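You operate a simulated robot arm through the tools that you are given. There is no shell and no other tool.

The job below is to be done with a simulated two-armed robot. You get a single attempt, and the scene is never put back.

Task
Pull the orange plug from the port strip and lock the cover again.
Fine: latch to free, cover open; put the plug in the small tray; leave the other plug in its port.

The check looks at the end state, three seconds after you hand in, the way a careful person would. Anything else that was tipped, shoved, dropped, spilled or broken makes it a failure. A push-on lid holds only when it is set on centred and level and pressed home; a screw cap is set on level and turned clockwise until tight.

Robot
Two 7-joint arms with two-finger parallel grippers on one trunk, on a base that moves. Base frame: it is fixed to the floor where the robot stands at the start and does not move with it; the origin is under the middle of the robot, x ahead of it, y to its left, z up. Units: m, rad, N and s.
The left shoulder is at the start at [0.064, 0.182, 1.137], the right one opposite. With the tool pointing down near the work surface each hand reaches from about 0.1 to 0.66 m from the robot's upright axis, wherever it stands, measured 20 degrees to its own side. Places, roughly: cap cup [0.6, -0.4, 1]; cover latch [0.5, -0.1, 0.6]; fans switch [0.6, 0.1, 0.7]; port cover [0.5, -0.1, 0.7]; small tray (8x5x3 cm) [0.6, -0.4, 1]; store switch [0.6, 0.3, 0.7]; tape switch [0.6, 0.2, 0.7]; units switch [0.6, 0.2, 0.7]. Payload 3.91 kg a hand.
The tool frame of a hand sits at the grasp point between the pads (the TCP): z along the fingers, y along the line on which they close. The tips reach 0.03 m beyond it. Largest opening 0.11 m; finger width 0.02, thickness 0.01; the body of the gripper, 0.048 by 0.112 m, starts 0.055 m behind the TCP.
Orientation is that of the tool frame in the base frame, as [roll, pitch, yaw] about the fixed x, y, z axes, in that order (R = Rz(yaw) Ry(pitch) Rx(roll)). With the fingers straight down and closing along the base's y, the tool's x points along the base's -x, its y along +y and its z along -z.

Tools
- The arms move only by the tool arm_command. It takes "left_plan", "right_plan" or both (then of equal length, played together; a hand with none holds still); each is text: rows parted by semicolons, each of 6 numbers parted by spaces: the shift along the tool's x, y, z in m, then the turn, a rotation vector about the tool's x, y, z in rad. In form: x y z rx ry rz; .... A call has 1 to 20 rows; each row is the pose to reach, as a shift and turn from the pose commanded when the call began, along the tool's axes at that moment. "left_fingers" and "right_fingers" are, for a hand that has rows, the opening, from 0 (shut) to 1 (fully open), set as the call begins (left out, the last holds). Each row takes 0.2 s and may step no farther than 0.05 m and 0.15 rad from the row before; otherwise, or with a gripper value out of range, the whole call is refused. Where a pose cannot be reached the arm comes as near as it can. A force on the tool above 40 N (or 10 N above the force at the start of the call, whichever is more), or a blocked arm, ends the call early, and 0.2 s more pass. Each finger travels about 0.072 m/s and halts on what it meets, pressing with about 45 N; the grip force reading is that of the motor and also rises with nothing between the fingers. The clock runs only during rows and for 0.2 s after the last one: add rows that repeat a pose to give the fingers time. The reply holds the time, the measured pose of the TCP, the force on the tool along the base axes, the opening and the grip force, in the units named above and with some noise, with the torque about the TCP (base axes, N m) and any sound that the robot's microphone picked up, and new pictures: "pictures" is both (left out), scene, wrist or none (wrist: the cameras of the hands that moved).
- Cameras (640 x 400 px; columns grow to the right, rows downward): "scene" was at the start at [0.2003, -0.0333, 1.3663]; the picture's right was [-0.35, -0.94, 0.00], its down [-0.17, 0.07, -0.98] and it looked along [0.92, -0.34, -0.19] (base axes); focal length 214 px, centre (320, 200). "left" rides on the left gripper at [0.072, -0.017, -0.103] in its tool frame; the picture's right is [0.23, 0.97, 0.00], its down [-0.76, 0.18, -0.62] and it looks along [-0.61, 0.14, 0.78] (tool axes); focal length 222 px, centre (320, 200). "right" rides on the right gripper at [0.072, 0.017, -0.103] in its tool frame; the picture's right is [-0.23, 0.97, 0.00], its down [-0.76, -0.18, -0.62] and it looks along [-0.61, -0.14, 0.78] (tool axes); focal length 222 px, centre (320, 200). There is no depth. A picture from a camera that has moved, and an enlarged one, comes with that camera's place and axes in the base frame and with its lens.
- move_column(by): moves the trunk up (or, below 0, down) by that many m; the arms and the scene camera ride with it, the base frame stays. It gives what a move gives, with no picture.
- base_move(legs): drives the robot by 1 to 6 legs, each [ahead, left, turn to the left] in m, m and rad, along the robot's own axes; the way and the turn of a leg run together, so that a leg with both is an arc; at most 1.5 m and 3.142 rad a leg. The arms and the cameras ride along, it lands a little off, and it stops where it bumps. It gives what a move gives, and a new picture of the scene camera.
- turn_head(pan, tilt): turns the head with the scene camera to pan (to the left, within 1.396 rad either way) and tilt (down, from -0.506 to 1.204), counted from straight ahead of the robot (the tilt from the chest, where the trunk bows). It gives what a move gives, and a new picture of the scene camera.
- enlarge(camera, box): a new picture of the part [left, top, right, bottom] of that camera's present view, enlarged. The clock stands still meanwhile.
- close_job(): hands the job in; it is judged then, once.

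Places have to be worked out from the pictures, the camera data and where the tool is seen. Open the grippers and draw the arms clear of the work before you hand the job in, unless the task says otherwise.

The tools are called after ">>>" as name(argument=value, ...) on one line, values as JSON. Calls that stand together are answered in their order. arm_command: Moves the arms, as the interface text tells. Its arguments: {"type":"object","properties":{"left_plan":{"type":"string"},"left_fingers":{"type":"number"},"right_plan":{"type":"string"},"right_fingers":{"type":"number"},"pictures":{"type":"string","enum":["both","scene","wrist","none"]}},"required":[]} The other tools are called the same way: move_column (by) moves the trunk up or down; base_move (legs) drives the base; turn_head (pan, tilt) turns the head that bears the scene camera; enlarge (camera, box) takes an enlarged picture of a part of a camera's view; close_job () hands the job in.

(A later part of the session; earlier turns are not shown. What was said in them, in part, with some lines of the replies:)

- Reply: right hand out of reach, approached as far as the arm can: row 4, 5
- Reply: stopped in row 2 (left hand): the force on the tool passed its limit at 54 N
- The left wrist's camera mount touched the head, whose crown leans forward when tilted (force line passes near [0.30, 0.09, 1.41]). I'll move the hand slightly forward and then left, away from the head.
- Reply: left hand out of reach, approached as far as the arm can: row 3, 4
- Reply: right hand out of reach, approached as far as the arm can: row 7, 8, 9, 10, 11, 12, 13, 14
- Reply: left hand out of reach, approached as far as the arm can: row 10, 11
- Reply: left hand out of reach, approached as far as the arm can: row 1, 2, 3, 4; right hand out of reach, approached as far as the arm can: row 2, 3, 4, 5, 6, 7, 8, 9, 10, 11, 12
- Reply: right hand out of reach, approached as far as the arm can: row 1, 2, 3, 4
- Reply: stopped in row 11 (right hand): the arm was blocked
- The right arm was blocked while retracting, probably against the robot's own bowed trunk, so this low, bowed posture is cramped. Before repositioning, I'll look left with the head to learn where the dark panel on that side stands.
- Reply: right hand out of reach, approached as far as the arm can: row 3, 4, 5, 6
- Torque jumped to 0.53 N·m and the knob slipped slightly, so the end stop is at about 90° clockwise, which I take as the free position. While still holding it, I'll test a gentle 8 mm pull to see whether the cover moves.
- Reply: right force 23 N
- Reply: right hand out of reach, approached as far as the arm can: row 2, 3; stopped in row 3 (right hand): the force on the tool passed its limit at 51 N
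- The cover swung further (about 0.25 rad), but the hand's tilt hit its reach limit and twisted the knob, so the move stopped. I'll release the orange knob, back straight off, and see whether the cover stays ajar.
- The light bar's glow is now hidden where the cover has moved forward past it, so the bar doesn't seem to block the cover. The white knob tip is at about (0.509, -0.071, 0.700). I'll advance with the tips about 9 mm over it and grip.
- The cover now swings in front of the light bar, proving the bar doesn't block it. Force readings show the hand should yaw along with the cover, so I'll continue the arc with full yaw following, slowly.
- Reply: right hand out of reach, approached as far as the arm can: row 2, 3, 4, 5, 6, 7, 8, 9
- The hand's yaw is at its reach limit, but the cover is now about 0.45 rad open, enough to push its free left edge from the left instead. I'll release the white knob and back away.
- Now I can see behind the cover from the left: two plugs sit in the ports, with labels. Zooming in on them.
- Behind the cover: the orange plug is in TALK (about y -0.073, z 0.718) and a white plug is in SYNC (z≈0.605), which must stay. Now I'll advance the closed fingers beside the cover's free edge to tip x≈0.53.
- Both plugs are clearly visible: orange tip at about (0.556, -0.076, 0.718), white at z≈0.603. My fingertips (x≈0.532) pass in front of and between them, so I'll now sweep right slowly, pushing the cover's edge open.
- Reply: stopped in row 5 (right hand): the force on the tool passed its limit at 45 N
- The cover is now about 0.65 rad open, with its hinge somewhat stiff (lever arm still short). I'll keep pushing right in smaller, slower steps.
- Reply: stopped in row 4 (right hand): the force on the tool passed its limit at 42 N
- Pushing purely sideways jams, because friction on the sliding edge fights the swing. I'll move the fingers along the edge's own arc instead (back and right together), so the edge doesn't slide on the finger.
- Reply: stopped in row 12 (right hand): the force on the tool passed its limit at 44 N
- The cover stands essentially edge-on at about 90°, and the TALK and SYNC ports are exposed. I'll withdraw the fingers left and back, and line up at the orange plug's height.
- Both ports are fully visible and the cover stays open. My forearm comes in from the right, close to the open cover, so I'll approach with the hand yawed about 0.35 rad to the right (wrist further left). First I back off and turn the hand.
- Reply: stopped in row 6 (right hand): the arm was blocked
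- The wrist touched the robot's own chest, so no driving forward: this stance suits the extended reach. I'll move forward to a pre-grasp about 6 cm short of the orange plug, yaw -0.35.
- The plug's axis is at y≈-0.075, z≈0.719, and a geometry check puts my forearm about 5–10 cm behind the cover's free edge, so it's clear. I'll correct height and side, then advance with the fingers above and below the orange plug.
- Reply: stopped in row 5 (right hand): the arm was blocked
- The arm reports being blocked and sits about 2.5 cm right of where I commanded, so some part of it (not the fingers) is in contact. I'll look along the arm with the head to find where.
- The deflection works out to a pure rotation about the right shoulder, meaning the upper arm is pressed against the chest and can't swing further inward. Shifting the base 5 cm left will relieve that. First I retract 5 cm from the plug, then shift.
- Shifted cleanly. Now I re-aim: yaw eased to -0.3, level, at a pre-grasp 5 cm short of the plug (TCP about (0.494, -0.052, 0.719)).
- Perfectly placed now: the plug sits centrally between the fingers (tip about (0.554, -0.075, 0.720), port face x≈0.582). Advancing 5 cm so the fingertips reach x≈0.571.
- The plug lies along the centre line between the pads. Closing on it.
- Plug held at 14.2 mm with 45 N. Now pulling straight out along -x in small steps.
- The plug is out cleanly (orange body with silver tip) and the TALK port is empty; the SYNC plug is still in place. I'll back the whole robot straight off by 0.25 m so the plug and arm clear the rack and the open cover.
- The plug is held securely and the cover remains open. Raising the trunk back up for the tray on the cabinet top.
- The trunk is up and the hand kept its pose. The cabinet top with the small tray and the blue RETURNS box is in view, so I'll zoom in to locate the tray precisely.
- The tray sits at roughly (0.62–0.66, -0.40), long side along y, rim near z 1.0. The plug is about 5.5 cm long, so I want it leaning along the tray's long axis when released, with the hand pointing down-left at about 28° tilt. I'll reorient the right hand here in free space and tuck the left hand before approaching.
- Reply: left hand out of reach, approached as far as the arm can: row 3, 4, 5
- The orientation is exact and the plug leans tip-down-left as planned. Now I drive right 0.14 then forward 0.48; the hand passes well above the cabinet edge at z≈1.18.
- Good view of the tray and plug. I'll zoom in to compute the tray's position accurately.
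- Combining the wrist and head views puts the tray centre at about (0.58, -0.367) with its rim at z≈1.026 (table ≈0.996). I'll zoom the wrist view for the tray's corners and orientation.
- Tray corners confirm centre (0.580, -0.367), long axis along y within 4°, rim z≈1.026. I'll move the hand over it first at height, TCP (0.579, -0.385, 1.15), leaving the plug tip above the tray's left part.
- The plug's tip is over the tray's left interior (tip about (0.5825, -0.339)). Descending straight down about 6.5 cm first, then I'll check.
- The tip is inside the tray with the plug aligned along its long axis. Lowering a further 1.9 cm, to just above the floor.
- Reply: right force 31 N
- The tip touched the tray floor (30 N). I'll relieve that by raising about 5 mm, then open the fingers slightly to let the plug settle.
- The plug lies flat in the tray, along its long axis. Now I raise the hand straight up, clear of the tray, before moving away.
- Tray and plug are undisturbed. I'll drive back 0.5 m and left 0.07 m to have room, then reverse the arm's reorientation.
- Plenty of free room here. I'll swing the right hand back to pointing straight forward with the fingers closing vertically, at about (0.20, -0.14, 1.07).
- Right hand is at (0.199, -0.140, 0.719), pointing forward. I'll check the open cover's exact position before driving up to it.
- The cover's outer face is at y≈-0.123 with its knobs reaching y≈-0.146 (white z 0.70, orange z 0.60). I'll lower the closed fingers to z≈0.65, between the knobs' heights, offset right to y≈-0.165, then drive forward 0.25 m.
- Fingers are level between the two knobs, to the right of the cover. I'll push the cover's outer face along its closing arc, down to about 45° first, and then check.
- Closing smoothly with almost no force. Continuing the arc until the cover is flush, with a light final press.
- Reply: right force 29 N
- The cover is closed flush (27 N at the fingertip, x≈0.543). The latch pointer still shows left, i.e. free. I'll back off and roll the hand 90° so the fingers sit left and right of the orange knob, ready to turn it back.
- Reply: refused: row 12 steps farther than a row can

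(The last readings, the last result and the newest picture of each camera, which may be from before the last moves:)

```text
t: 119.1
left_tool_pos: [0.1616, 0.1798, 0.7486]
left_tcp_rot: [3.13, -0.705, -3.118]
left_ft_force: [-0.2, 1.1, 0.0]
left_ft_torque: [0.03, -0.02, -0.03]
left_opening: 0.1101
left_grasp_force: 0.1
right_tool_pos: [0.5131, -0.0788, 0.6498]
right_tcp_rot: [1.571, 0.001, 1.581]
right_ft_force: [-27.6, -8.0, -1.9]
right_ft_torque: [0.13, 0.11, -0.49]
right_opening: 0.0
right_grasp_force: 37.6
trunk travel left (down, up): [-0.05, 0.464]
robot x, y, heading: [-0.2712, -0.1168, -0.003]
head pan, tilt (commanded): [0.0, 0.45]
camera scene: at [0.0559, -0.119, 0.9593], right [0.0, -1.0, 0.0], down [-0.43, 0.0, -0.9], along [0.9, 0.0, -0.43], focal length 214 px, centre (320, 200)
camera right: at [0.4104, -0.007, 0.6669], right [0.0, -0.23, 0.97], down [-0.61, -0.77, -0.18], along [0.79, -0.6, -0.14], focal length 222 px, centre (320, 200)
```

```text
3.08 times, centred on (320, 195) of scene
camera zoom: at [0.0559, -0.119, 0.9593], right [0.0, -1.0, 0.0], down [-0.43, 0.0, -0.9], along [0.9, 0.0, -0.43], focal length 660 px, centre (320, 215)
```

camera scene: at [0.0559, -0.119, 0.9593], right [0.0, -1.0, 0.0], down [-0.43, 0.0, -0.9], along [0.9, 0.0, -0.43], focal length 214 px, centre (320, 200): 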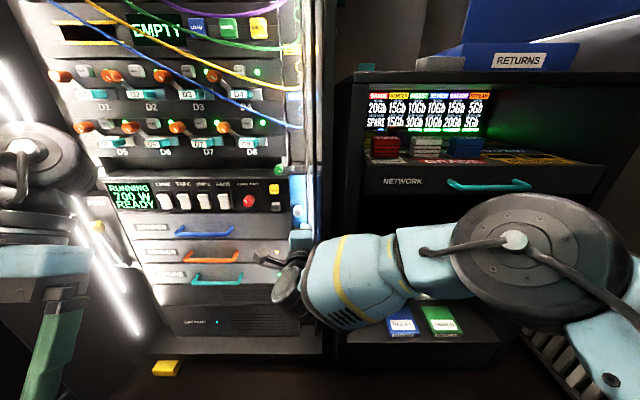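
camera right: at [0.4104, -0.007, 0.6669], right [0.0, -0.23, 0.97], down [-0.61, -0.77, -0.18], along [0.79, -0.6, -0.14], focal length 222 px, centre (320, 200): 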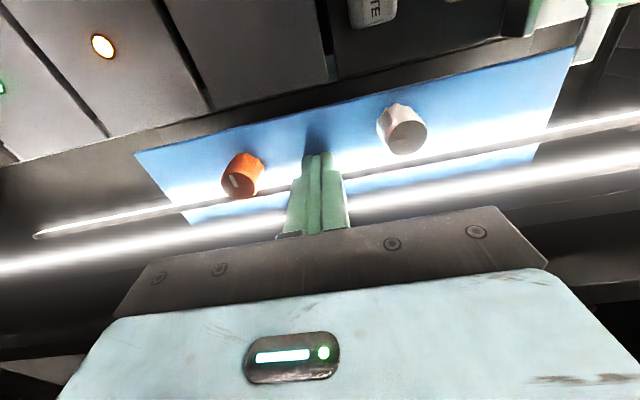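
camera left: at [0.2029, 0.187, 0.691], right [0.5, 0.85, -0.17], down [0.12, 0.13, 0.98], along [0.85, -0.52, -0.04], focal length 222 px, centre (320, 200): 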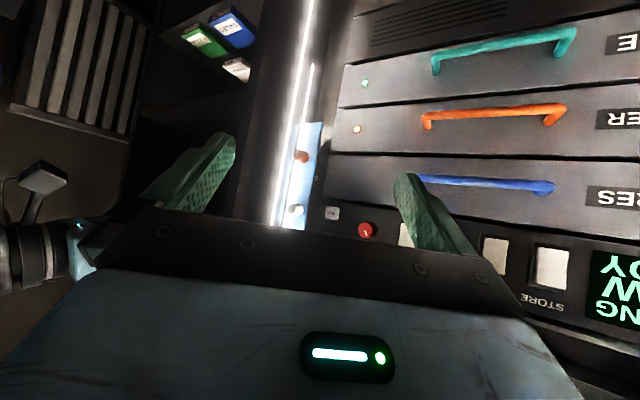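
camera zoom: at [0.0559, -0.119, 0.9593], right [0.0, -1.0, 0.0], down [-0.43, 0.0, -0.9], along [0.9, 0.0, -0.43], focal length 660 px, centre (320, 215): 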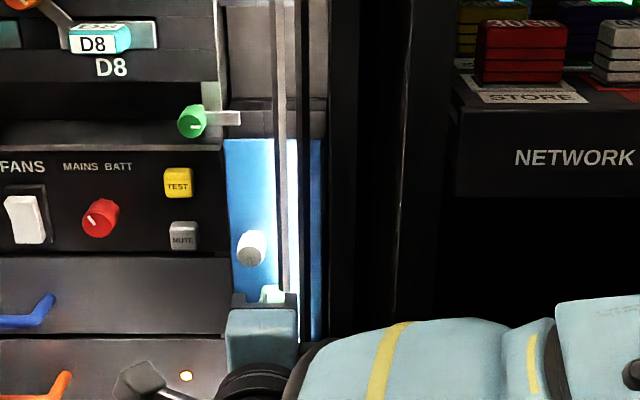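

One rotation step was slightly too large, so the whole call was refused. I'll resend with an extra intermediate row.

>>> arm_command(right_plan="0 0 -0.035 0 0 0; 0.0005 -0.004 -0.073 0 0 0.13; 0.001 -0.008 -0.073 0 0 0.26; 0.002 -0.013 -0.073 0 0 0.39; 0.003 -0.017 -0.073 0 0 0.52; 0.003 -0.021 -0.073 0 0 0.65; 0.004 -0.025 -0.073 0 0 0.78; 0.004 -0.029 -0.073 0 0 0.91; 0.005 -0.033 -0.073 0 0 1.04; 0.005 -0.037 -0.073 0 0 1.17; 0.006 -0.041 -0.073 0 0 1.3; 0.0065 -0.046 -0.073 0 0 1.43; 0.007 -0.05 -0.073 0 0 1.5708; 0.007 -0.05 -0.073 0 0 1.5708", right_fingers=0.5, pictures="both")

>>> enlarge(camera="right", box=[220, 60, 420, 200])

>>> enlarge(camera="scene", box=[270, 130, 370, 260])

```text
t: 122.1
left_tool_pos: [0.1631, 0.1807, 0.7475]
left_tcp_rot: [3.13, -0.705, -3.116]
left_ft_force: [-0.5, -0.1, 0.4]
left_ft_torque: [-0.02, 0.0, 0.01]
left_opening: 0.11
left_grasp_force: 0.0
right_tool_pos: [0.4437, -0.072, 0.6003]
right_tcp_rot: [-0.679, -1.565, -2.453]
right_ft_force: [0.2, -0.2, 0.2]
right_ft_torque: [0.02, -0.01, -0.01]
right_opening: 0.0549
right_grasp_force: 0.1
trunk travel left (down, up): [-0.05, 0.464]
robot x, y, heading: [-0.2724, -0.1177, -0.005]
head pan, tilt (commanded): [0.0, 0.45]
camera scene: at [0.0577, -0.1183, 0.9588], right [0.0, -1.0, 0.0], down [-0.44, 0.0, -0.9], along [0.9, 0.0, -0.44], focal length 214 px, centre (320, 200)
camera right: at [0.3408, -0.0904, 0.6731], right [0.01, -0.97, -0.23], down [-0.62, 0.18, -0.76], along [0.78, 0.15, -0.6], focal length 222 px, centre (320, 200)
```

scene: 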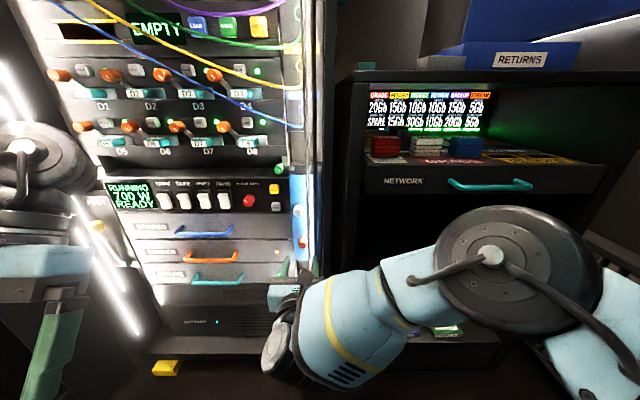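
right: 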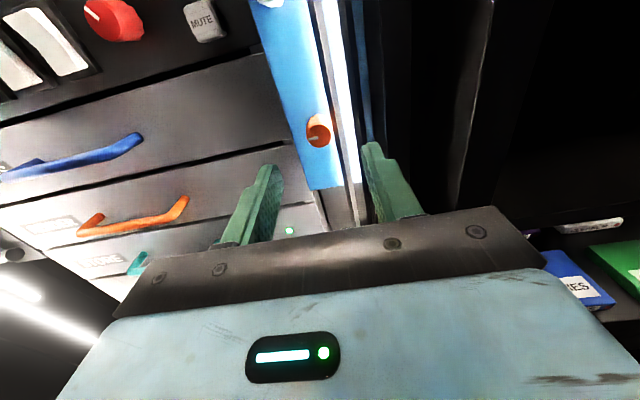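

```text
2.86 times, centred on (320, 130) of right
camera zoom: at [0.3408, -0.0904, 0.6731], right [0.01, -0.97, -0.23], down [-0.62, 0.18, -0.76], along [0.78, 0.15, -0.6], focal length 635 px, centre (320, 400)
```

zoom: 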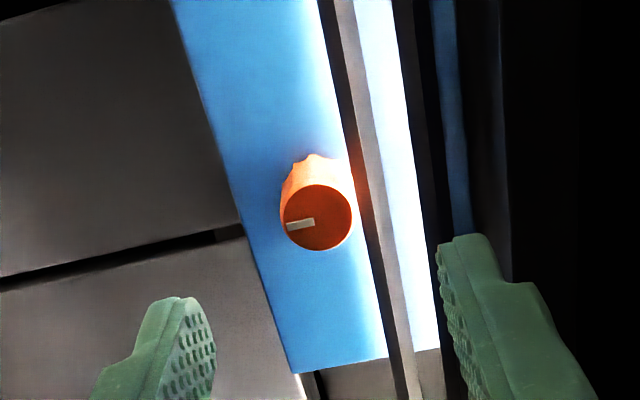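

```text
3.08 times, centred on (320, 195) of scene
camera zoom: at [0.0577, -0.1183, 0.9588], right [0.0, -1.0, 0.0], down [-0.44, 0.0, -0.9], along [0.9, 0.0, -0.44], focal length 660 px, centre (320, 215)
```

zoom: 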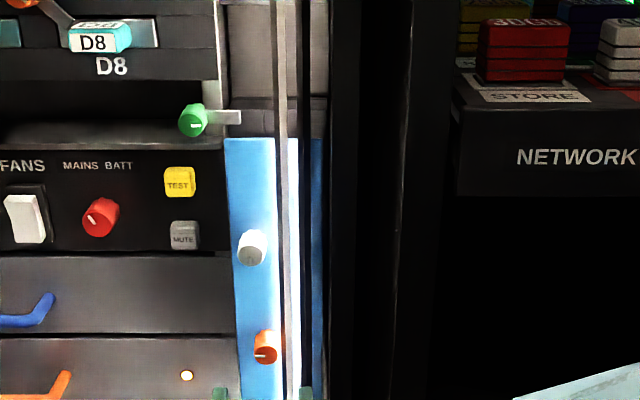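

The cover stays closed by itself and the knob is centred (y≈-0.0714, z≈0.599), pointer left. Advancing 5.6 cm and gripping it as before.

>>> arm_command(right_plan="0 0 0.02 0 0 0; 0 0 0.04 0 0 0; 0 0 0.05 0 0 0; 0 0 0.0558 0 0 0; 0 0 0.0558 0 0 0", pictures="none")

>>> arm_command(right_plan="0 0 0 0 0 0; 0 0 0 0 0 0; 0 0 0 0 0 0; 0 0 0 0 0 0", right_fingers=0, pictures="wrist")

>>> enlarge(camera="right", box=[220, 80, 420, 220])

```text
t: 123.3
left_tool_pos: [0.1635, 0.1806, 0.7477]
left_tcp_rot: [3.131, -0.706, -3.116]
left_ft_force: [0.1, -0.8, -0.2]
left_ft_torque: [-0.02, -0.03, -0.01]
left_opening: 0.1102
left_grasp_force: 0.0
right_tool_pos: [0.507, -0.0875, 0.6074]
right_tcp_rot: [-0.34, -1.555, -2.818]
right_ft_force: [-0.5, -0.4, 0.1]
right_ft_torque: [0.01, 0.0, 0.04]
right_opening: 0.055
right_grasp_force: 0.1
trunk travel left (down, up): [-0.05, 0.464]
robot x, y, heading: [-0.27, -0.1165, -0.003]
head pan, tilt (commanded): [0.0, 0.45]
```

```text
t: 123.8
left_tool_pos: [0.1612, 0.1855, 0.7475]
left_tcp_rot: [3.134, -0.704, -3.112]
left_ft_force: [-0.5, 1.4, -0.4]
left_ft_torque: [0.0, 0.0, 0.01]
left_opening: 0.1099
left_grasp_force: 0.1
right_tool_pos: [0.5032, -0.0741, 0.6053]
right_tcp_rot: [-1.308, -1.563, -1.819]
right_ft_force: [-2.7, 30.5, 3.6]
right_ft_torque: [0.15, -0.37, 1.08]
right_opening: 0.0227
right_grasp_force: 43.8
trunk travel left (down, up): [-0.05, 0.464]
robot x, y, heading: [-0.2709, -0.12, 0.007]
head pan, tilt (commanded): [0.0, 0.45]
stopped in row 2 (right hand): the force on the tool passed its limit at 46 N (the readings are from after the stop); the commanded pose is now the measured one
camera right: at [0.4012, -0.0918, 0.6767], right [0.02, -0.97, -0.23], down [-0.62, 0.17, -0.76], along [0.78, 0.16, -0.6], focal length 222 px, centre (320, 200)
```

right: 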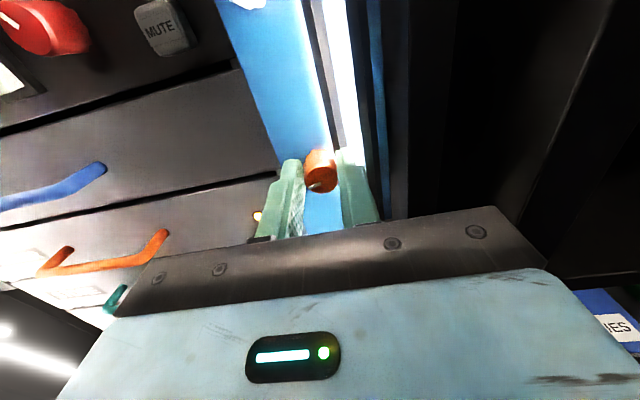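

```text
2.86 times, centred on (320, 150) of right
camera zoom: at [0.4012, -0.0918, 0.6767], right [0.02, -0.97, -0.23], down [-0.62, 0.17, -0.76], along [0.78, 0.16, -0.6], focal length 635 px, centre (320, 343)
```

zoom: 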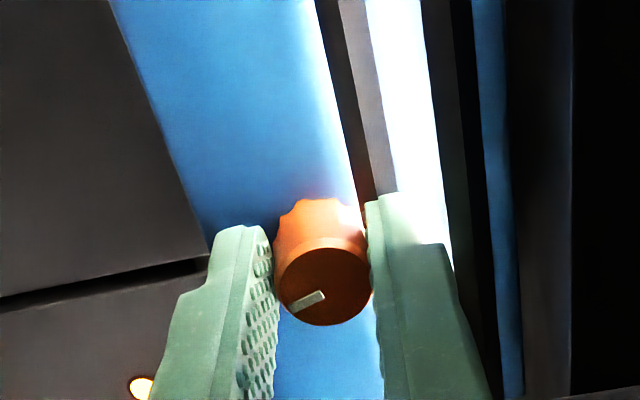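

The arm again leaned on the chest and ended 1.5 cm off, so gripping loaded the knob sideways (30 N). I'll release, back off, and shift the base to the stance that worked before (about 3 cm forward and left).

>>> arm_command(right_plan="0 0 0 0 0 0; 0 0 0 0 0 0; 0 0 -0.02 0 0 0; 0 0 -0.04 0 0 0; 0 0 -0.065 0 0 0; 0 0 -0.065 0 0 0", right_fingers=0.5, pictures="none")

>>> base_move(legs=[[0.025, 0.03, 0]])

>>> enlarge(camera="right", box=[220, 60, 420, 200])

```text
t: 125.2
left_tool_pos: [0.1606, 0.1831, 0.7478]
left_tcp_rot: [3.131, -0.707, -3.111]
left_ft_force: [0.2, -0.3, 0.2]
left_ft_torque: [0.02, 0.01, 0.0]
left_opening: 0.1098
left_grasp_force: 0.1
right_tool_pos: [0.4399, -0.0781, 0.6021]
right_tcp_rot: [-1.044, -1.56, -2.091]
right_ft_force: [-0.2, -0.9, -0.2]
right_ft_torque: [-0.01, 0.0, 0.0]
right_opening: 0.0551
right_grasp_force: 0.0
trunk travel left (down, up): [-0.05, 0.464]
robot x, y, heading: [-0.2729, -0.1196, 0.009]
head pan, tilt (commanded): [0.0, 0.45]
```

```text
t: 126.2
left_tool_pos: [0.1871, 0.2122, 0.7478]
left_tcp_rot: [3.13, -0.707, -3.115]
left_ft_force: [-0.3, 0.3, -0.2]
left_ft_torque: [0.01, -0.02, 0.01]
left_opening: 0.11
left_grasp_force: 0.0
right_tool_pos: [0.4642, -0.0482, 0.6017]
right_tcp_rot: [-1.11, -1.562, -2.026]
right_ft_force: [-1.2, 0.3, -0.4]
right_ft_torque: [0.0, -0.01, 0.03]
right_opening: 0.0547
right_grasp_force: 0.1
trunk travel left (down, up): [-0.05, 0.464]
robot x, y, heading: [-0.2453, -0.0852, 0.0]
head pan, tilt (commanded): [0.0, 0.45]
camera scene: at [0.0822, -0.0864, 0.9587], right [0.0, -1.0, 0.0], down [-0.44, 0.0, -0.9], along [0.9, 0.0, -0.44], focal length 214 px, centre (320, 200)
```

scene: 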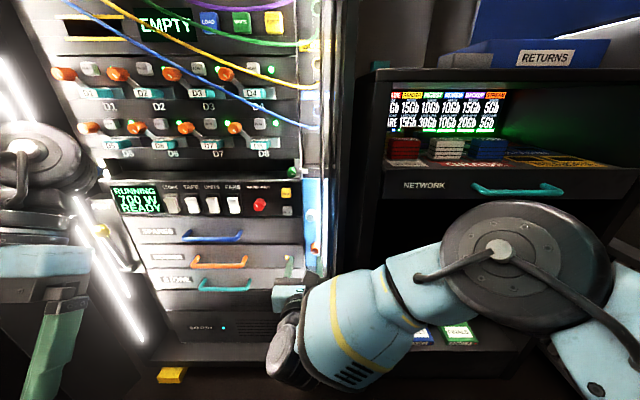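

```text
2.86 times, centred on (320, 130) of right
camera zoom: at [0.3618, -0.0664, 0.6742], right [0.01, -0.97, -0.23], down [-0.62, 0.18, -0.76], along [0.78, 0.15, -0.6], focal length 635 px, centre (320, 400)
```

zoom: 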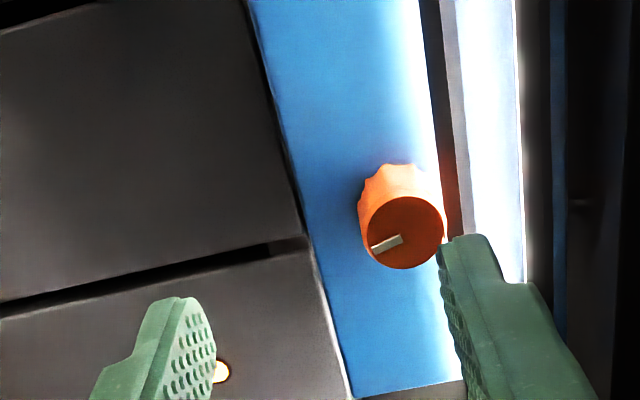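

Knob axis again computes to y≈-0.071, z≈0.600. I'll align laterally here first and confirm the arm reaches the commanded point before advancing.

>>> arm_command(right_plan="-0.0008 0.0115 -0.009 0 0 0; -0.0017 0.0229 -0.009 0 0 0; -0.0017 0.0229 -0.009 0 0 0; -0.0017 0.0229 -0.009 0 0 0", pictures="wrist")

>>> enlarge(camera="right", box=[220, 60, 420, 200])

```text
t: 127.2
left_tool_pos: [0.1865, 0.212, 0.7467]
left_tcp_rot: [3.13, -0.705, -3.115]
left_ft_force: [0.0, 0.6, -0.5]
left_ft_torque: [0.02, 0.01, 0.01]
left_opening: 0.1098
left_grasp_force: 0.1
right_tool_pos: [0.4551, -0.0719, 0.6015]
right_tcp_rot: [-1.081, -1.562, -2.054]
right_ft_force: [-0.8, -0.2, 0.7]
right_ft_torque: [0.01, 0.01, -0.01]
right_opening: 0.055
right_grasp_force: 0.1
trunk travel left (down, up): [-0.05, 0.464]
robot x, y, heading: [-0.2478, -0.088, 0.004]
head pan, tilt (commanded): [0.0, 0.45]
camera right: at [0.3524, -0.0893, 0.6733], right [0.01, -0.97, -0.23], down [-0.62, 0.18, -0.76], along [0.78, 0.15, -0.6], focal length 222 px, centre (320, 200)
```

right: 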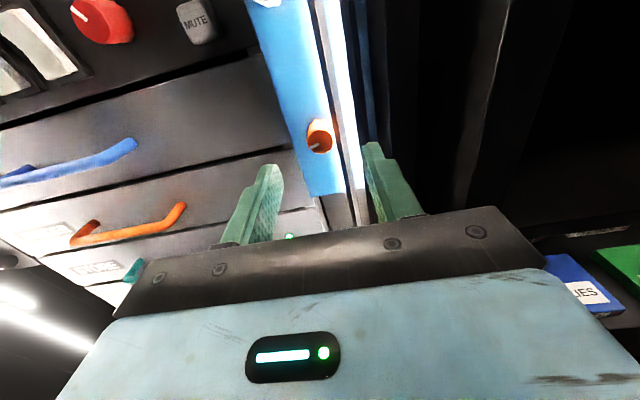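

```text
2.86 times, centred on (320, 130) of right
camera zoom: at [0.3524, -0.0893, 0.6733], right [0.01, -0.97, -0.23], down [-0.62, 0.18, -0.76], along [0.78, 0.15, -0.6], focal length 635 px, centre (320, 400)
```

zoom: 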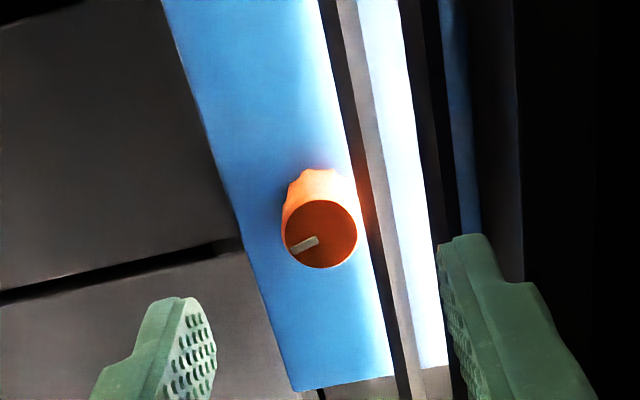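

Pose is accurate now. Advancing 4.5 cm with the fingers straddling the knob left and right.

>>> arm_command(right_plan="-0.0006 0 0.015 0 0 0; -0.0012 0 0.03 0 0 0; -0.0012 0 0.04 0 0 0; -0.0012 0 0.045 0 0 0; -0.0012 0 0.045 0 0 0", pictures="wrist")

>>> enlarge(camera="right", box=[220, 80, 420, 220])

```text
t: 128.4
left_tool_pos: [0.1872, 0.2122, 0.7477]
left_tcp_rot: [3.13, -0.704, -3.113]
left_ft_force: [0.9, 0.1, -0.1]
left_ft_torque: [0.0, 0.02, -0.04]
left_opening: 0.11
left_grasp_force: 0.0
right_tool_pos: [0.5018, -0.0705, 0.5993]
right_tcp_rot: [-1.112, -1.562, -2.024]
right_ft_force: [-0.9, 0.3, -0.3]
right_ft_torque: [0.0, -0.01, -0.03]
right_opening: 0.0551
right_grasp_force: 0.1
trunk travel left (down, up): [-0.05, 0.464]
robot x, y, heading: [-0.2457, -0.0847, 0.003]
head pan, tilt (commanded): [0.0, 0.45]
camera right: at [0.3982, -0.0888, 0.6715], right [0.01, -0.97, -0.23], down [-0.62, 0.18, -0.76], along [0.78, 0.15, -0.6], focal length 222 px, centre (320, 200)
```

right: 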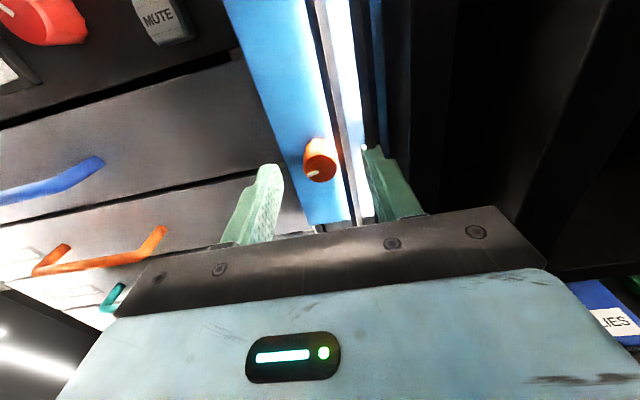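

```text
2.86 times, centred on (320, 150) of right
camera zoom: at [0.3982, -0.0888, 0.6715], right [0.01, -0.97, -0.23], down [-0.62, 0.18, -0.76], along [0.78, 0.15, -0.6], focal length 635 px, centre (320, 343)
```

zoom: 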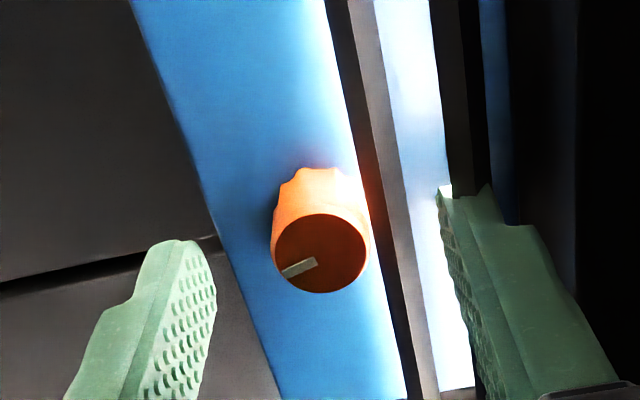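

No contact forces. Closing on the knob.

>>> arm_command(right_plan="0 0 0 0 0 0; 0 0 0 0 0 0; 0 0 0 0 0 0; 0 0 0 0 0 0", right_fingers=0, pictures="wrist")

>>> enlarge(camera="right", box=[220, 80, 420, 220])

```text
t: 129.4
left_tool_pos: [0.1862, 0.2134, 0.7474]
left_tcp_rot: [3.129, -0.704, -3.113]
left_ft_force: [-0.2, -0.8, -0.1]
left_ft_torque: [0.01, 0.01, 0.0]
left_opening: 0.1101
left_grasp_force: 0.0
right_tool_pos: [0.5015, -0.0716, 0.599]
right_tcp_rot: [-1.103, -1.563, -2.032]
right_ft_force: [-1.3, -1.8, -0.3]
right_ft_torque: [0.0, -0.11, -0.13]
right_opening: 0.0218
right_grasp_force: 45.7
trunk travel left (down, up): [-0.05, 0.464]
robot x, y, heading: [-0.2477, -0.0881, 0.002]
head pan, tilt (commanded): [0.0, 0.45]
camera right: at [0.3981, -0.0891, 0.6715], right [0.01, -0.97, -0.23], down [-0.62, 0.18, -0.76], along [0.78, 0.15, -0.6], focal length 222 px, centre (320, 200)
```

right: 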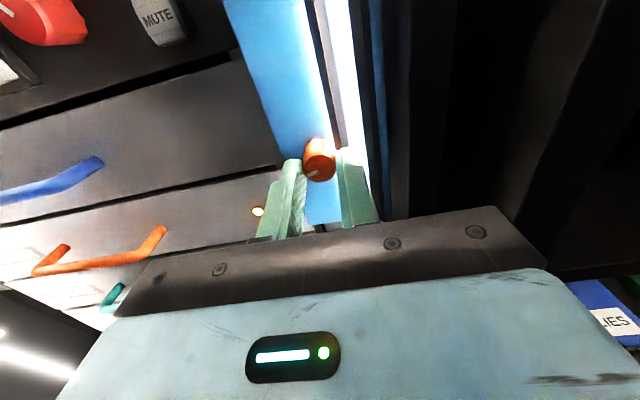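

```text
2.86 times, centred on (320, 150) of right
camera zoom: at [0.3981, -0.0891, 0.6715], right [0.01, -0.97, -0.23], down [-0.62, 0.18, -0.76], along [0.78, 0.15, -0.6], focal length 635 px, centre (320, 343)
```

zoom: 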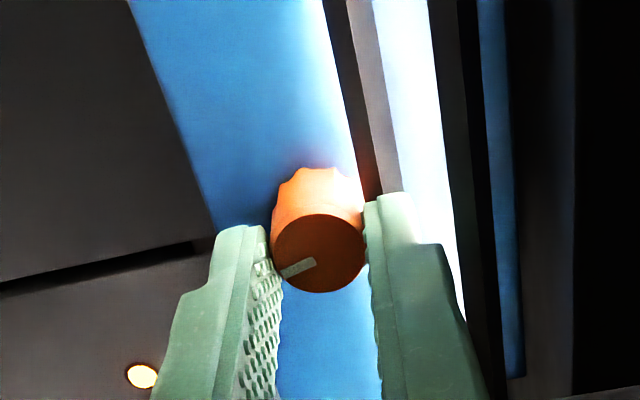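

Firm grip with negligible side force. Turning counter-clockwise (negative about tool z) back toward lock, the first 0.8 rad.

>>> arm_command(right_plan="0 0 0.001 0 0 -0.1; 0 0 0.001 0 0 -0.2; 0 0 0.001 0 0 -0.3; 0 0 0.001 0 0 -0.4; 0 0 0.001 0 0 -0.5; 0 0 0.001 0 0 -0.6; 0 0 0.001 0 0 -0.7; 0 0 0.001 0 0 -0.8; 0 0 0.001 0 0 -0.8", pictures="wrist")

>>> enlarge(camera="right", box=[220, 80, 420, 220])

```text
t: 131.4
left_tool_pos: [0.186, 0.2127, 0.7476]
left_tcp_rot: [3.128, -0.706, -3.114]
left_ft_force: [0.3, -1.0, -0.2]
left_ft_torque: [-0.01, -0.02, 0.02]
left_opening: 0.11
left_grasp_force: 0.1
right_tool_pos: [0.5013, -0.0729, 0.5986]
right_tcp_rot: [1.564, -0.775, 1.581]
right_ft_force: [-16.1, -7.4, 1.1]
right_ft_torque: [0.0, 0.21, -0.62]
right_opening: 0.0215
right_grasp_force: 45.3
trunk travel left (down, up): [-0.05, 0.464]
robot x, y, heading: [-0.2426, -0.0857, 0.004]
head pan, tilt (commanded): [0.0, 0.45]
camera right: at [0.3979, -0.0324, 0.6622], right [0.0, -0.84, 0.54], down [-0.62, -0.42, -0.66], along [0.79, -0.33, -0.52], focal length 222 px, centre (320, 200)
```

right: 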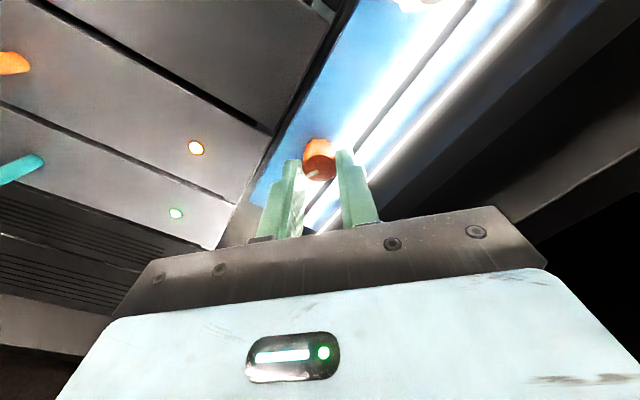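

```text
2.86 times, centred on (320, 150) of right
camera zoom: at [0.3979, -0.0324, 0.6622], right [0.0, -0.84, 0.54], down [-0.62, -0.42, -0.66], along [0.79, -0.33, -0.52], focal length 635 px, centre (320, 343)
```

zoom: 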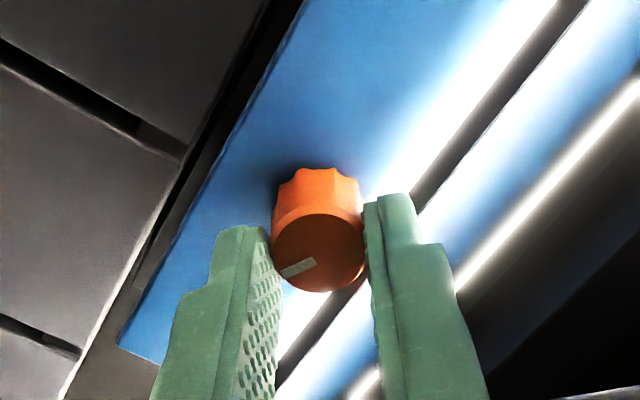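

The knob follows, still holding light pressure on the cover. Continuing to the vertical finger position.

>>> arm_command(right_plan="0 0 -0.0005 0 0 -0.1; 0 0 -0.0005 0 0 -0.2; 0 0 -0.0005 0 0 -0.3; 0 0 -0.0005 0 0 -0.4; 0 0 -0.0005 0 0 -0.5; 0 0 -0.0005 0 0 -0.6; 0 0 -0.0005 0 0 -0.7; 0 0 -0.0005 0 0 -0.78; 0 0 -0.0005 0 0 -0.78", pictures="wrist")

>>> enlarge(camera="right", box=[220, 80, 420, 220])

```text
t: 133.4
left_tool_pos: [0.185, 0.2137, 0.7471]
left_tcp_rot: [3.131, -0.704, -3.112]
left_ft_force: [-1.2, 0.7, -0.1]
left_ft_torque: [0.04, -0.02, 0.02]
left_opening: 0.1101
left_grasp_force: 0.1
right_tool_pos: [0.5018, -0.0718, 0.5995]
right_tcp_rot: [1.566, 0.004, 1.577]
right_ft_force: [-6.6, 3.3, 2.7]
right_ft_torque: [0.31, 0.15, 0.32]
right_opening: 0.0223
right_grasp_force: 45.1
trunk travel left (down, up): [-0.05, 0.464]
robot x, y, heading: [-0.2429, -0.0915, 0.003]
head pan, tilt (commanded): [0.0, 0.45]
camera right: at [0.3983, 0.0014, 0.6165], right [0.0, -0.22, 0.97], down [-0.62, -0.77, -0.18], along [0.79, -0.6, -0.14], focal length 222 px, centre (320, 200)
```

right: 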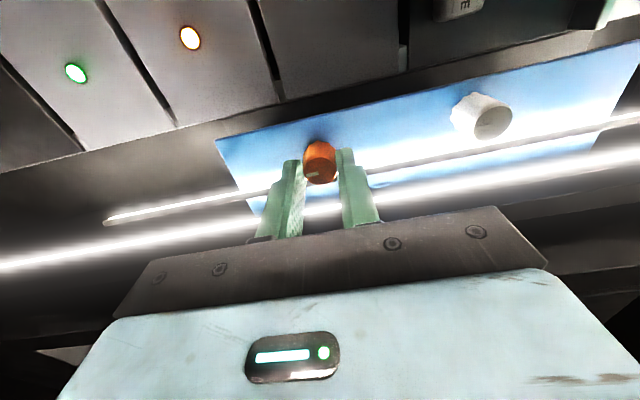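

```text
2.86 times, centred on (320, 150) of right
camera zoom: at [0.3983, 0.0014, 0.6165], right [0.0, -0.22, 0.97], down [-0.62, -0.77, -0.18], along [0.79, -0.6, -0.14], focal length 635 px, centre (320, 343)
```

zoom: 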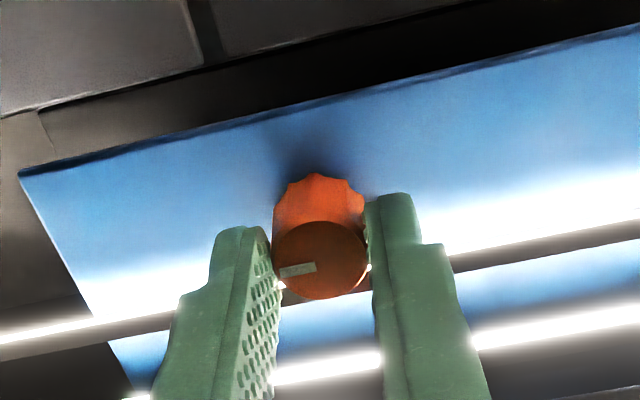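

Torque of 0.31 N·m shows the end stop, and the pointer again points straight down as at the start, so it's locked. A small extra nudge to make sure it is fully home.

>>> arm_command(right_plan="0 0 0 0 0 -0.06; 0 0 0 0 0 -0.12; 0 0 0 0 0 -0.12; 0 0 0 0 0 -0.12", pictures="wrist")

>>> enlarge(camera="right", box=[220, 80, 420, 220])

```text
t: 134.4
left_tool_pos: [0.1862, 0.2127, 0.7477]
left_tcp_rot: [3.13, -0.707, -3.113]
left_ft_force: [-0.4, 0.0, 0.0]
left_ft_torque: [0.01, 0.03, 0.0]
left_opening: 0.1102
left_grasp_force: 0.2
right_tool_pos: [0.5008, -0.072, 0.6007]
right_tcp_rot: [1.565, 0.123, 1.575]
right_ft_force: [0.3, -0.1, 5.7]
right_ft_torque: [0.1, 0.16, 0.48]
right_opening: 0.0219
right_grasp_force: 45.0
trunk travel left (down, up): [-0.05, 0.464]
robot x, y, heading: [-0.2472, -0.0864, 0.004]
head pan, tilt (commanded): [0.0, 0.45]
camera right: at [0.3986, 0.0021, 0.6077], right [-0.01, -0.11, 0.99], down [-0.62, -0.78, -0.09], along [0.79, -0.62, -0.06], focal length 222 px, centre (320, 200)
```

right: 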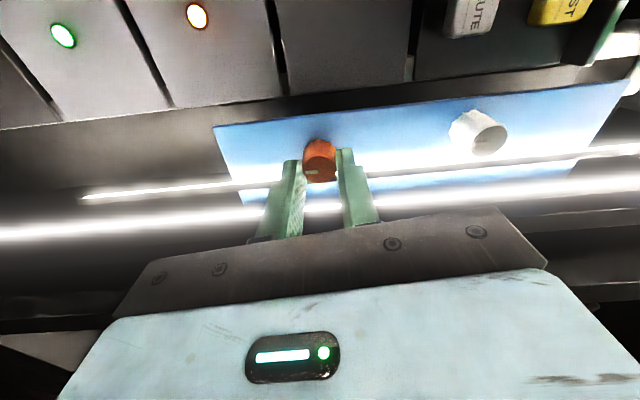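

```text
2.86 times, centred on (320, 150) of right
camera zoom: at [0.3986, 0.0021, 0.6077], right [-0.01, -0.11, 0.99], down [-0.62, -0.78, -0.09], along [0.79, -0.62, -0.06], focal length 635 px, centre (320, 343)
```

zoom: 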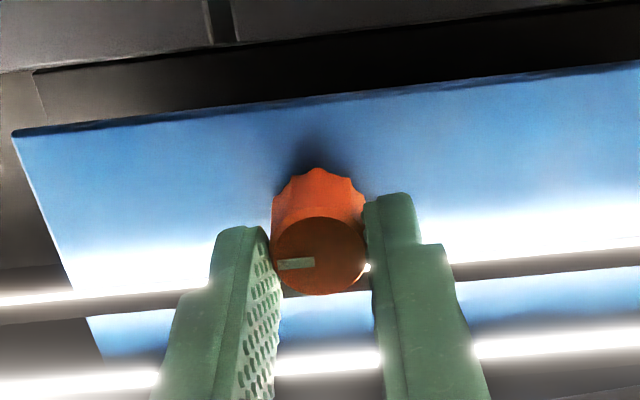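

The pointer held at its stop while the fingers slipped slightly: fully home. As a check that the latch really holds, I'll try a gentle 4 mm pull on the knob.

>>> arm_command(right_plan="0 0 -0.002 0 0 0; 0 0 -0.004 0 0 0; 0 0 -0.004 0 0 0", pictures="wrist")

>>> enlarge(camera="right", box=[220, 80, 420, 220])

```text
t: 135.2
left_tool_pos: [0.1878, 0.2134, 0.7466]
left_tcp_rot: [3.13, -0.706, -3.113]
left_ft_force: [-0.1, -0.2, -0.3]
left_ft_torque: [0.03, -0.01, -0.01]
left_opening: 0.1099
left_grasp_force: 0.1
right_tool_pos: [0.4989, -0.0721, 0.5995]
right_tcp_rot: [1.564, 0.123, 1.572]
right_ft_force: [34.2, 4.6, 6.9]
right_ft_torque: [-0.03, 0.1, 0.53]
right_opening: 0.022
right_grasp_force: 45.6
trunk travel left (down, up): [-0.05, 0.464]
robot x, y, heading: [-0.2444, -0.0906, 0.007]
head pan, tilt (commanded): [0.0, 0.45]
camera right: at [0.3963, 0.0017, 0.6076], right [-0.01, -0.11, 0.99], down [-0.62, -0.78, -0.09], along [0.78, -0.62, -0.06], focal length 222 px, centre (320, 200)
```

right: 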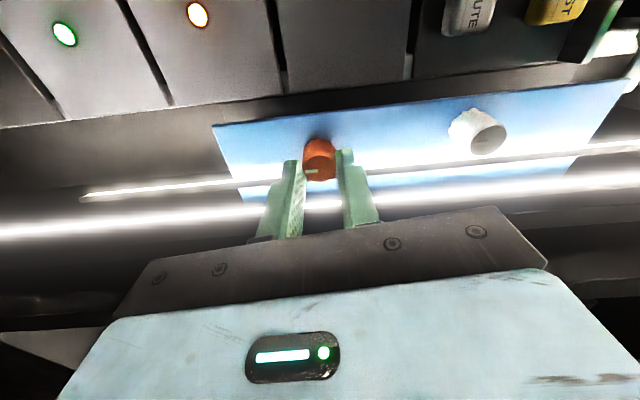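

```text
2.86 times, centred on (320, 150) of right
camera zoom: at [0.3963, 0.0017, 0.6076], right [-0.01, -0.11, 0.99], down [-0.62, -0.78, -0.09], along [0.78, -0.62, -0.06], focal length 635 px, centre (320, 343)
```

zoom: 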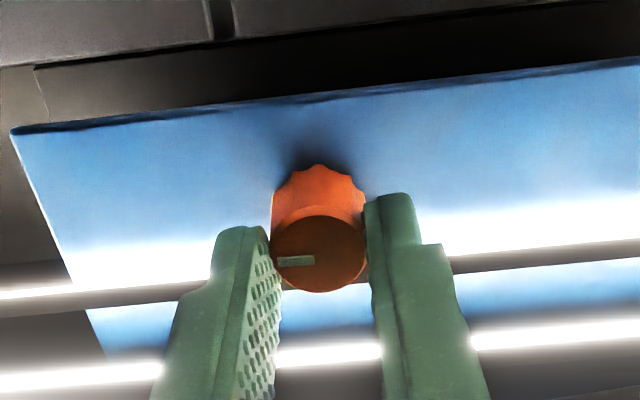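

At 34 N the knob barely moved (2 mm of arm compliance), so the cover is locked. I'll return to the neutral pose, open the fingers and retreat straight back.

>>> arm_command(right_plan="0 0 0.003 0 0 0.03; 0 0 0.003 0 0 0.03; 0 0 0.003 0 0 0.03", pictures="none")

>>> arm_command(right_plan="0 0 0 0 0 0; 0 0 0 0 0 0; 0 0 0 0 0 0; 0 0 -0.02 0 0 0; 0 0 -0.04 0 0 0; 0 0 -0.06 0 0 0; 0 0 -0.06 0 0 0", right_fingers=0.5, pictures="wrist")

>>> enlarge(camera="right", box=[200, 60, 440, 200])

```text
t: 136.0
left_tool_pos: [0.1854, 0.212, 0.7481]
left_tcp_rot: [3.131, -0.704, -3.114]
left_ft_force: [0.4, 0.6, -0.1]
left_ft_torque: [-0.03, 0.04, -0.01]
left_opening: 0.11
left_grasp_force: 0.0
right_tool_pos: [0.4983, -0.0726, 0.5999]
right_tcp_rot: [1.566, 0.092, 1.574]
right_ft_force: [3.4, -4.1, 14.1]
right_ft_torque: [-0.02, -0.3, -1.24]
right_opening: 0.0219
right_grasp_force: 44.9
trunk travel left (down, up): [-0.05, 0.464]
robot x, y, heading: [-0.2471, -0.0858, -0.001]
head pan, tilt (commanded): [0.0, 0.45]
```

```text
t: 137.6
left_tool_pos: [0.1865, 0.2117, 0.7476]
left_tcp_rot: [3.129, -0.706, -3.114]
left_ft_force: [0.1, 0.7, 0.3]
left_ft_torque: [0.04, 0.02, 0.02]
left_opening: 0.1098
left_grasp_force: 0.0
right_tool_pos: [0.4406, -0.0716, 0.6005]
right_tcp_rot: [1.567, 0.09, 1.577]
right_ft_force: [0.0, -0.2, -0.2]
right_ft_torque: [0.02, -0.01, 0.03]
right_opening: 0.0549
right_grasp_force: 0.0
trunk travel left (down, up): [-0.05, 0.464]
robot x, y, heading: [-0.2479, -0.0864, 0.0]
head pan, tilt (commanded): [0.0, 0.45]
camera right: at [0.3372, 0.0014, 0.6097], right [0.0, -0.14, 0.99], down [-0.62, -0.78, -0.11], along [0.79, -0.61, -0.08], focal length 222 px, centre (320, 200)
```

right: 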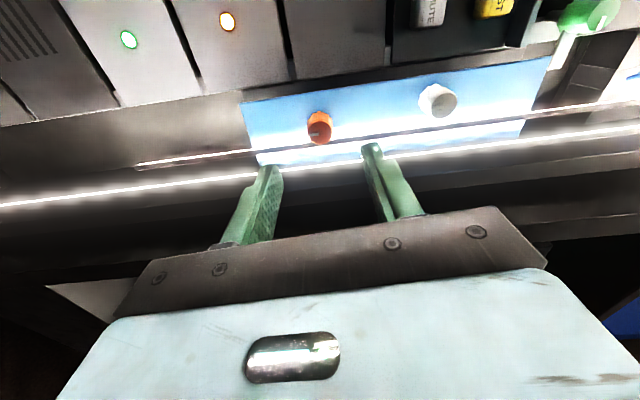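

```text
2.67 times, centred on (320, 130) of right
camera zoom: at [0.3372, 0.0014, 0.6097], right [0.0, -0.14, 0.99], down [-0.62, -0.78, -0.11], along [0.79, -0.61, -0.08], focal length 592 px, centre (320, 387)
```

zoom: 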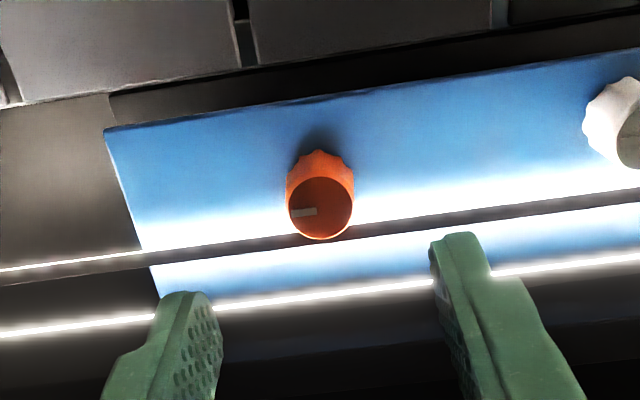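

The pointer matches its original locked angle exactly relative to the bar. I'll check the white knob too, then drive the robot back clear.

>>> enlarge(camera="right", box=[370, 50, 530, 160])

>>> base_move(legs=[[-0.3, 0, 0]])

>>> enlarge(camera="scene", box=[270, 110, 350, 210])

```text
3.64 times, centred on (450, 105) of right
camera zoom: at [0.3372, 0.0014, 0.6097], right [0.0, -0.14, 0.99], down [-0.62, -0.78, -0.11], along [0.79, -0.61, -0.08], focal length 808 px, centre (-153, 546)
```

zoom: 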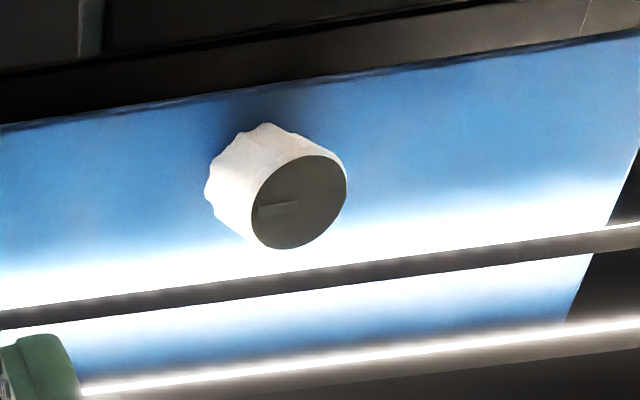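

```text
t: 139.6
left_tool_pos: [-0.109, 0.2105, 0.7483]
left_tcp_rot: [3.127, -0.705, -3.115]
left_ft_force: [-1.1, -0.1, -0.7]
left_ft_torque: [0.01, 0.0, -0.01]
left_opening: 0.11
left_grasp_force: 0.0
right_tool_pos: [0.1435, -0.0737, 0.5982]
right_tcp_rot: [1.568, 0.092, 1.572]
right_ft_force: [-0.4, 0.0, -0.6]
right_ft_torque: [-0.01, 0.02, 0.02]
right_opening: 0.0548
right_grasp_force: 0.0
trunk travel left (down, up): [-0.05, 0.464]
robot x, y, heading: [-0.5395, -0.0874, -0.003]
head pan, tilt (commanded): [0.0, 0.45]
camera scene: at [-0.2141, -0.0881, 0.9589], right [0.0, -1.0, 0.0], down [-0.43, 0.0, -0.9], along [0.9, 0.0, -0.43], focal length 214 px, centre (320, 200)
```

scene: 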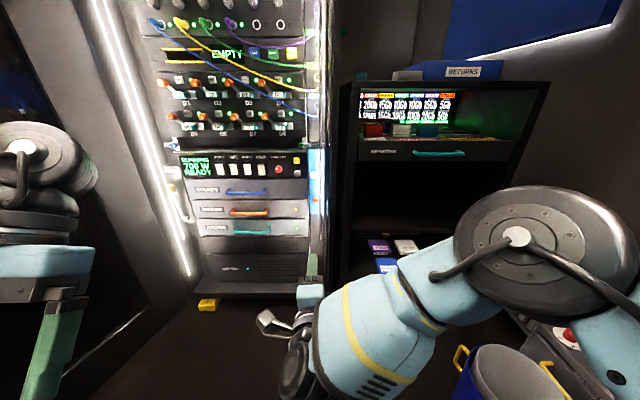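

```text
4.00 times, centred on (310, 160) of scene
camera zoom: at [-0.2141, -0.0881, 0.9589], right [0.0, -1.0, 0.0], down [-0.43, 0.0, -0.9], along [0.9, 0.0, -0.43], focal length 858 px, centre (360, 360)
```

zoom: 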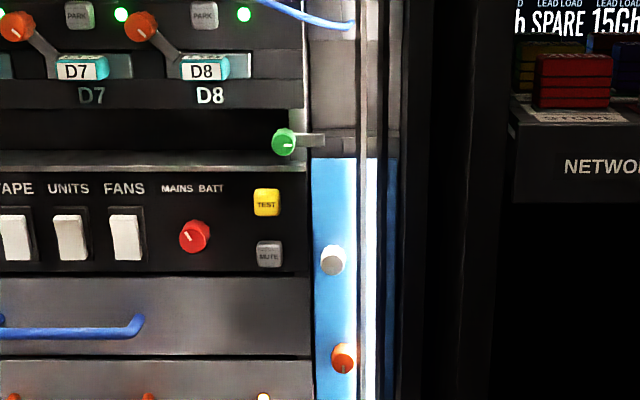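

The cover is closed with both pointers back down, and the rest of the panel looks unchanged. I'll open the right gripper fully, raise the trunk and take a last look at the tray.

>>> arm_command(right_plan="0 0 0 0 0 0; 0 0 0 0 0 0; 0 0 0 0 0 0", right_fingers=1, pictures="none")

>>> move_column(by=0.35)

>>> turn_head(pan=-0.25, tilt=0.4)

>>> enlarge(camera="scene", box=[300, 120, 440, 210])

```text
t: 140.4
left_tool_pos: [-0.1088, 0.2109, 0.7468]
left_tcp_rot: [3.129, -0.705, -3.115]
left_ft_force: [-0.2, -0.1, -0.4]
left_ft_torque: [-0.01, 0.0, -0.01]
left_opening: 0.1102
left_grasp_force: 0.0
right_tool_pos: [0.1452, -0.0736, 0.5995]
right_tcp_rot: [1.568, 0.093, 1.572]
right_ft_force: [-0.3, 0.5, -0.1]
right_ft_torque: [-0.02, -0.02, 0.03]
right_opening: 0.11
right_grasp_force: 0.1
trunk travel left (down, up): [-0.05, 0.464]
robot x, y, heading: [-0.5421, -0.0828, 0.0]
head pan, tilt (commanded): [0.0, 0.45]
```

```text
t: 143.8
left_tool_pos: [-0.1072, 0.2116, 1.098]
left_tcp_rot: [3.129, -0.707, -3.115]
left_ft_force: [0.1, -0.1, 0.0]
left_ft_torque: [0.0, -0.02, 0.0]
left_opening: 0.1101
left_grasp_force: 0.1
right_tool_pos: [0.1446, -0.074, 0.9487]
right_tcp_rot: [1.567, 0.092, 1.574]
right_ft_force: [0.1, -0.2, 0.3]
right_ft_torque: [0.02, -0.02, -0.02]
right_opening: 0.11
right_grasp_force: 0.0
trunk travel left (down, up): [-0.4, 0.114]
robot x, y, heading: [-0.5376, -0.0896, -0.0]
head pan, tilt (commanded): [0.0, 0.45]
```

```text
t: 144.6
left_tool_pos: [-0.1092, 0.2107, 1.098]
left_tcp_rot: [3.13, -0.704, -3.116]
left_ft_force: [-0.1, -0.2, -0.7]
left_ft_torque: [0.01, -0.01, -0.01]
left_opening: 0.1099
left_grasp_force: 0.1
right_tool_pos: [0.1454, -0.0745, 0.9487]
right_tcp_rot: [1.568, 0.094, 1.574]
right_ft_force: [0.5, 0.5, -0.1]
right_ft_torque: [-0.01, 0.01, 0.01]
right_opening: 0.1101
right_grasp_force: 0.1
trunk travel left (down, up): [-0.4, 0.114]
robot x, y, heading: [-0.5424, -0.0899, 0.002]
head pan, tilt (commanded): [-0.25, 0.4]
camera scene: at [-0.3384, -0.1109, 1.3464], right [-0.25, -0.97, 0.0], down [-0.38, 0.1, -0.92], along [0.89, -0.23, -0.39], focal length 214 px, centre (320, 200)
```

scene: 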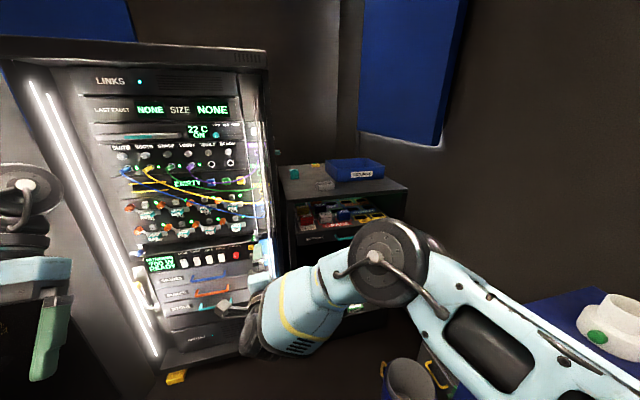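

```text
4.44 times, centred on (370, 165) of scene
camera zoom: at [-0.3384, -0.1109, 1.3464], right [-0.25, -0.97, 0.0], down [-0.38, 0.1, -0.92], along [0.89, -0.23, -0.39], focal length 953 px, centre (98, 356)
```

zoom: 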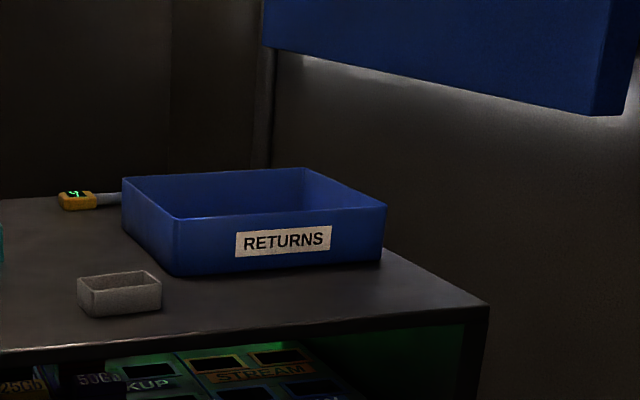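

The tray stands undisturbed, with the plug lying below its rim. One last zoom on the cover before handing in.

>>> enlarge(camera="scene", box=[225, 220, 285, 300])

>>> enlarge(camera="scene", box=[308, 170, 342, 196])

```text
5.00 times, centred on (255, 260) of scene
camera zoom: at [-0.3384, -0.1109, 1.3464], right [-0.25, -0.97, 0.0], down [-0.38, 0.1, -0.92], along [0.89, -0.23, -0.39], focal length 1072 px, centre (645, -100)
```

zoom: 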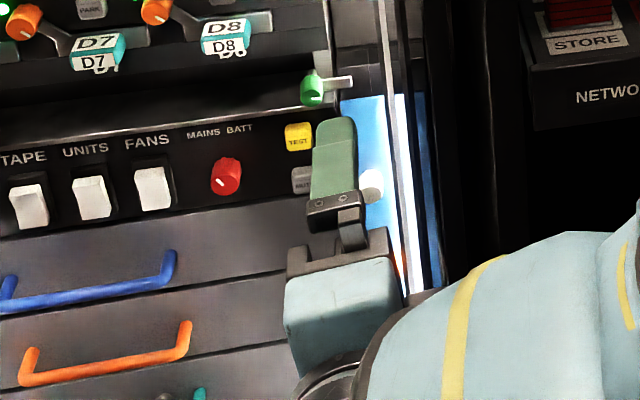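

```text
15.38 times, centred on (325, 183) of scene
camera zoom: at [-0.3384, -0.1109, 1.3464], right [-0.25, -0.97, 0.0], down [-0.38, 0.1, -0.92], along [0.89, -0.23, -0.39], focal length 3300 px, centre (243, 462)
```

zoom: 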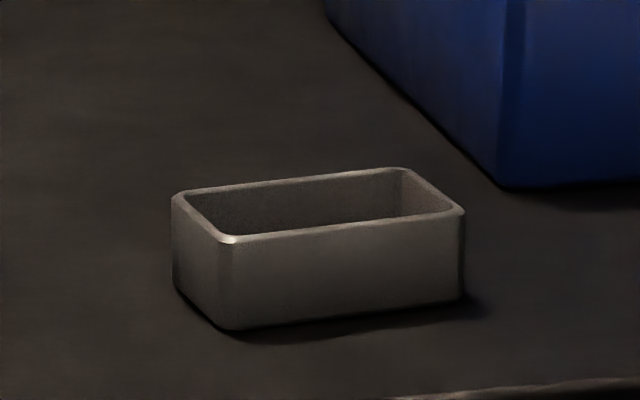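

The cover is closed and latched, the orange plug is in the small tray, and I saw the other plug in its SYNC port just before closing the cover. Both grippers are open and well clear of the work. Handing in.

>>> close_job()

```text
The job is handed in.
```

The orange plug is out of its TALK port and lying flat in the small tray, and the cover is closed and locked again. I've handed the job in; the result isn't back yet.

- **Latch:** the orange knob on the cover turned out to be the latch. I turned it a quarter turn clockwise to free it, and back to its end stop after closing the cover. A 34 N pull on the knob afterwards didn't open the cover, and its pointer is back where it started.
- **Other plug:** I last saw the white plug in the SYNC port just before the cover closed, and it was still in place. I didn't touch it.
- **Contacts on the way:**
  - At the start the right hand was pressing on the robot's own head, and the left hand touched it once.
  - The right arm leaned on the robot's chest a few times.
  - Once this loaded the latch knob sideways with about 30 N; I let go and repositioned.
  - I saw nothing shoved, tipped or dropped.
- **Tray:** in the last view the plug sits below the tray's rim, so it can't be seen from there. I saw it lying flat in the tray after letting go, and nothing has gone near it since.

Both grippers are open and the arms are clear of the rack.
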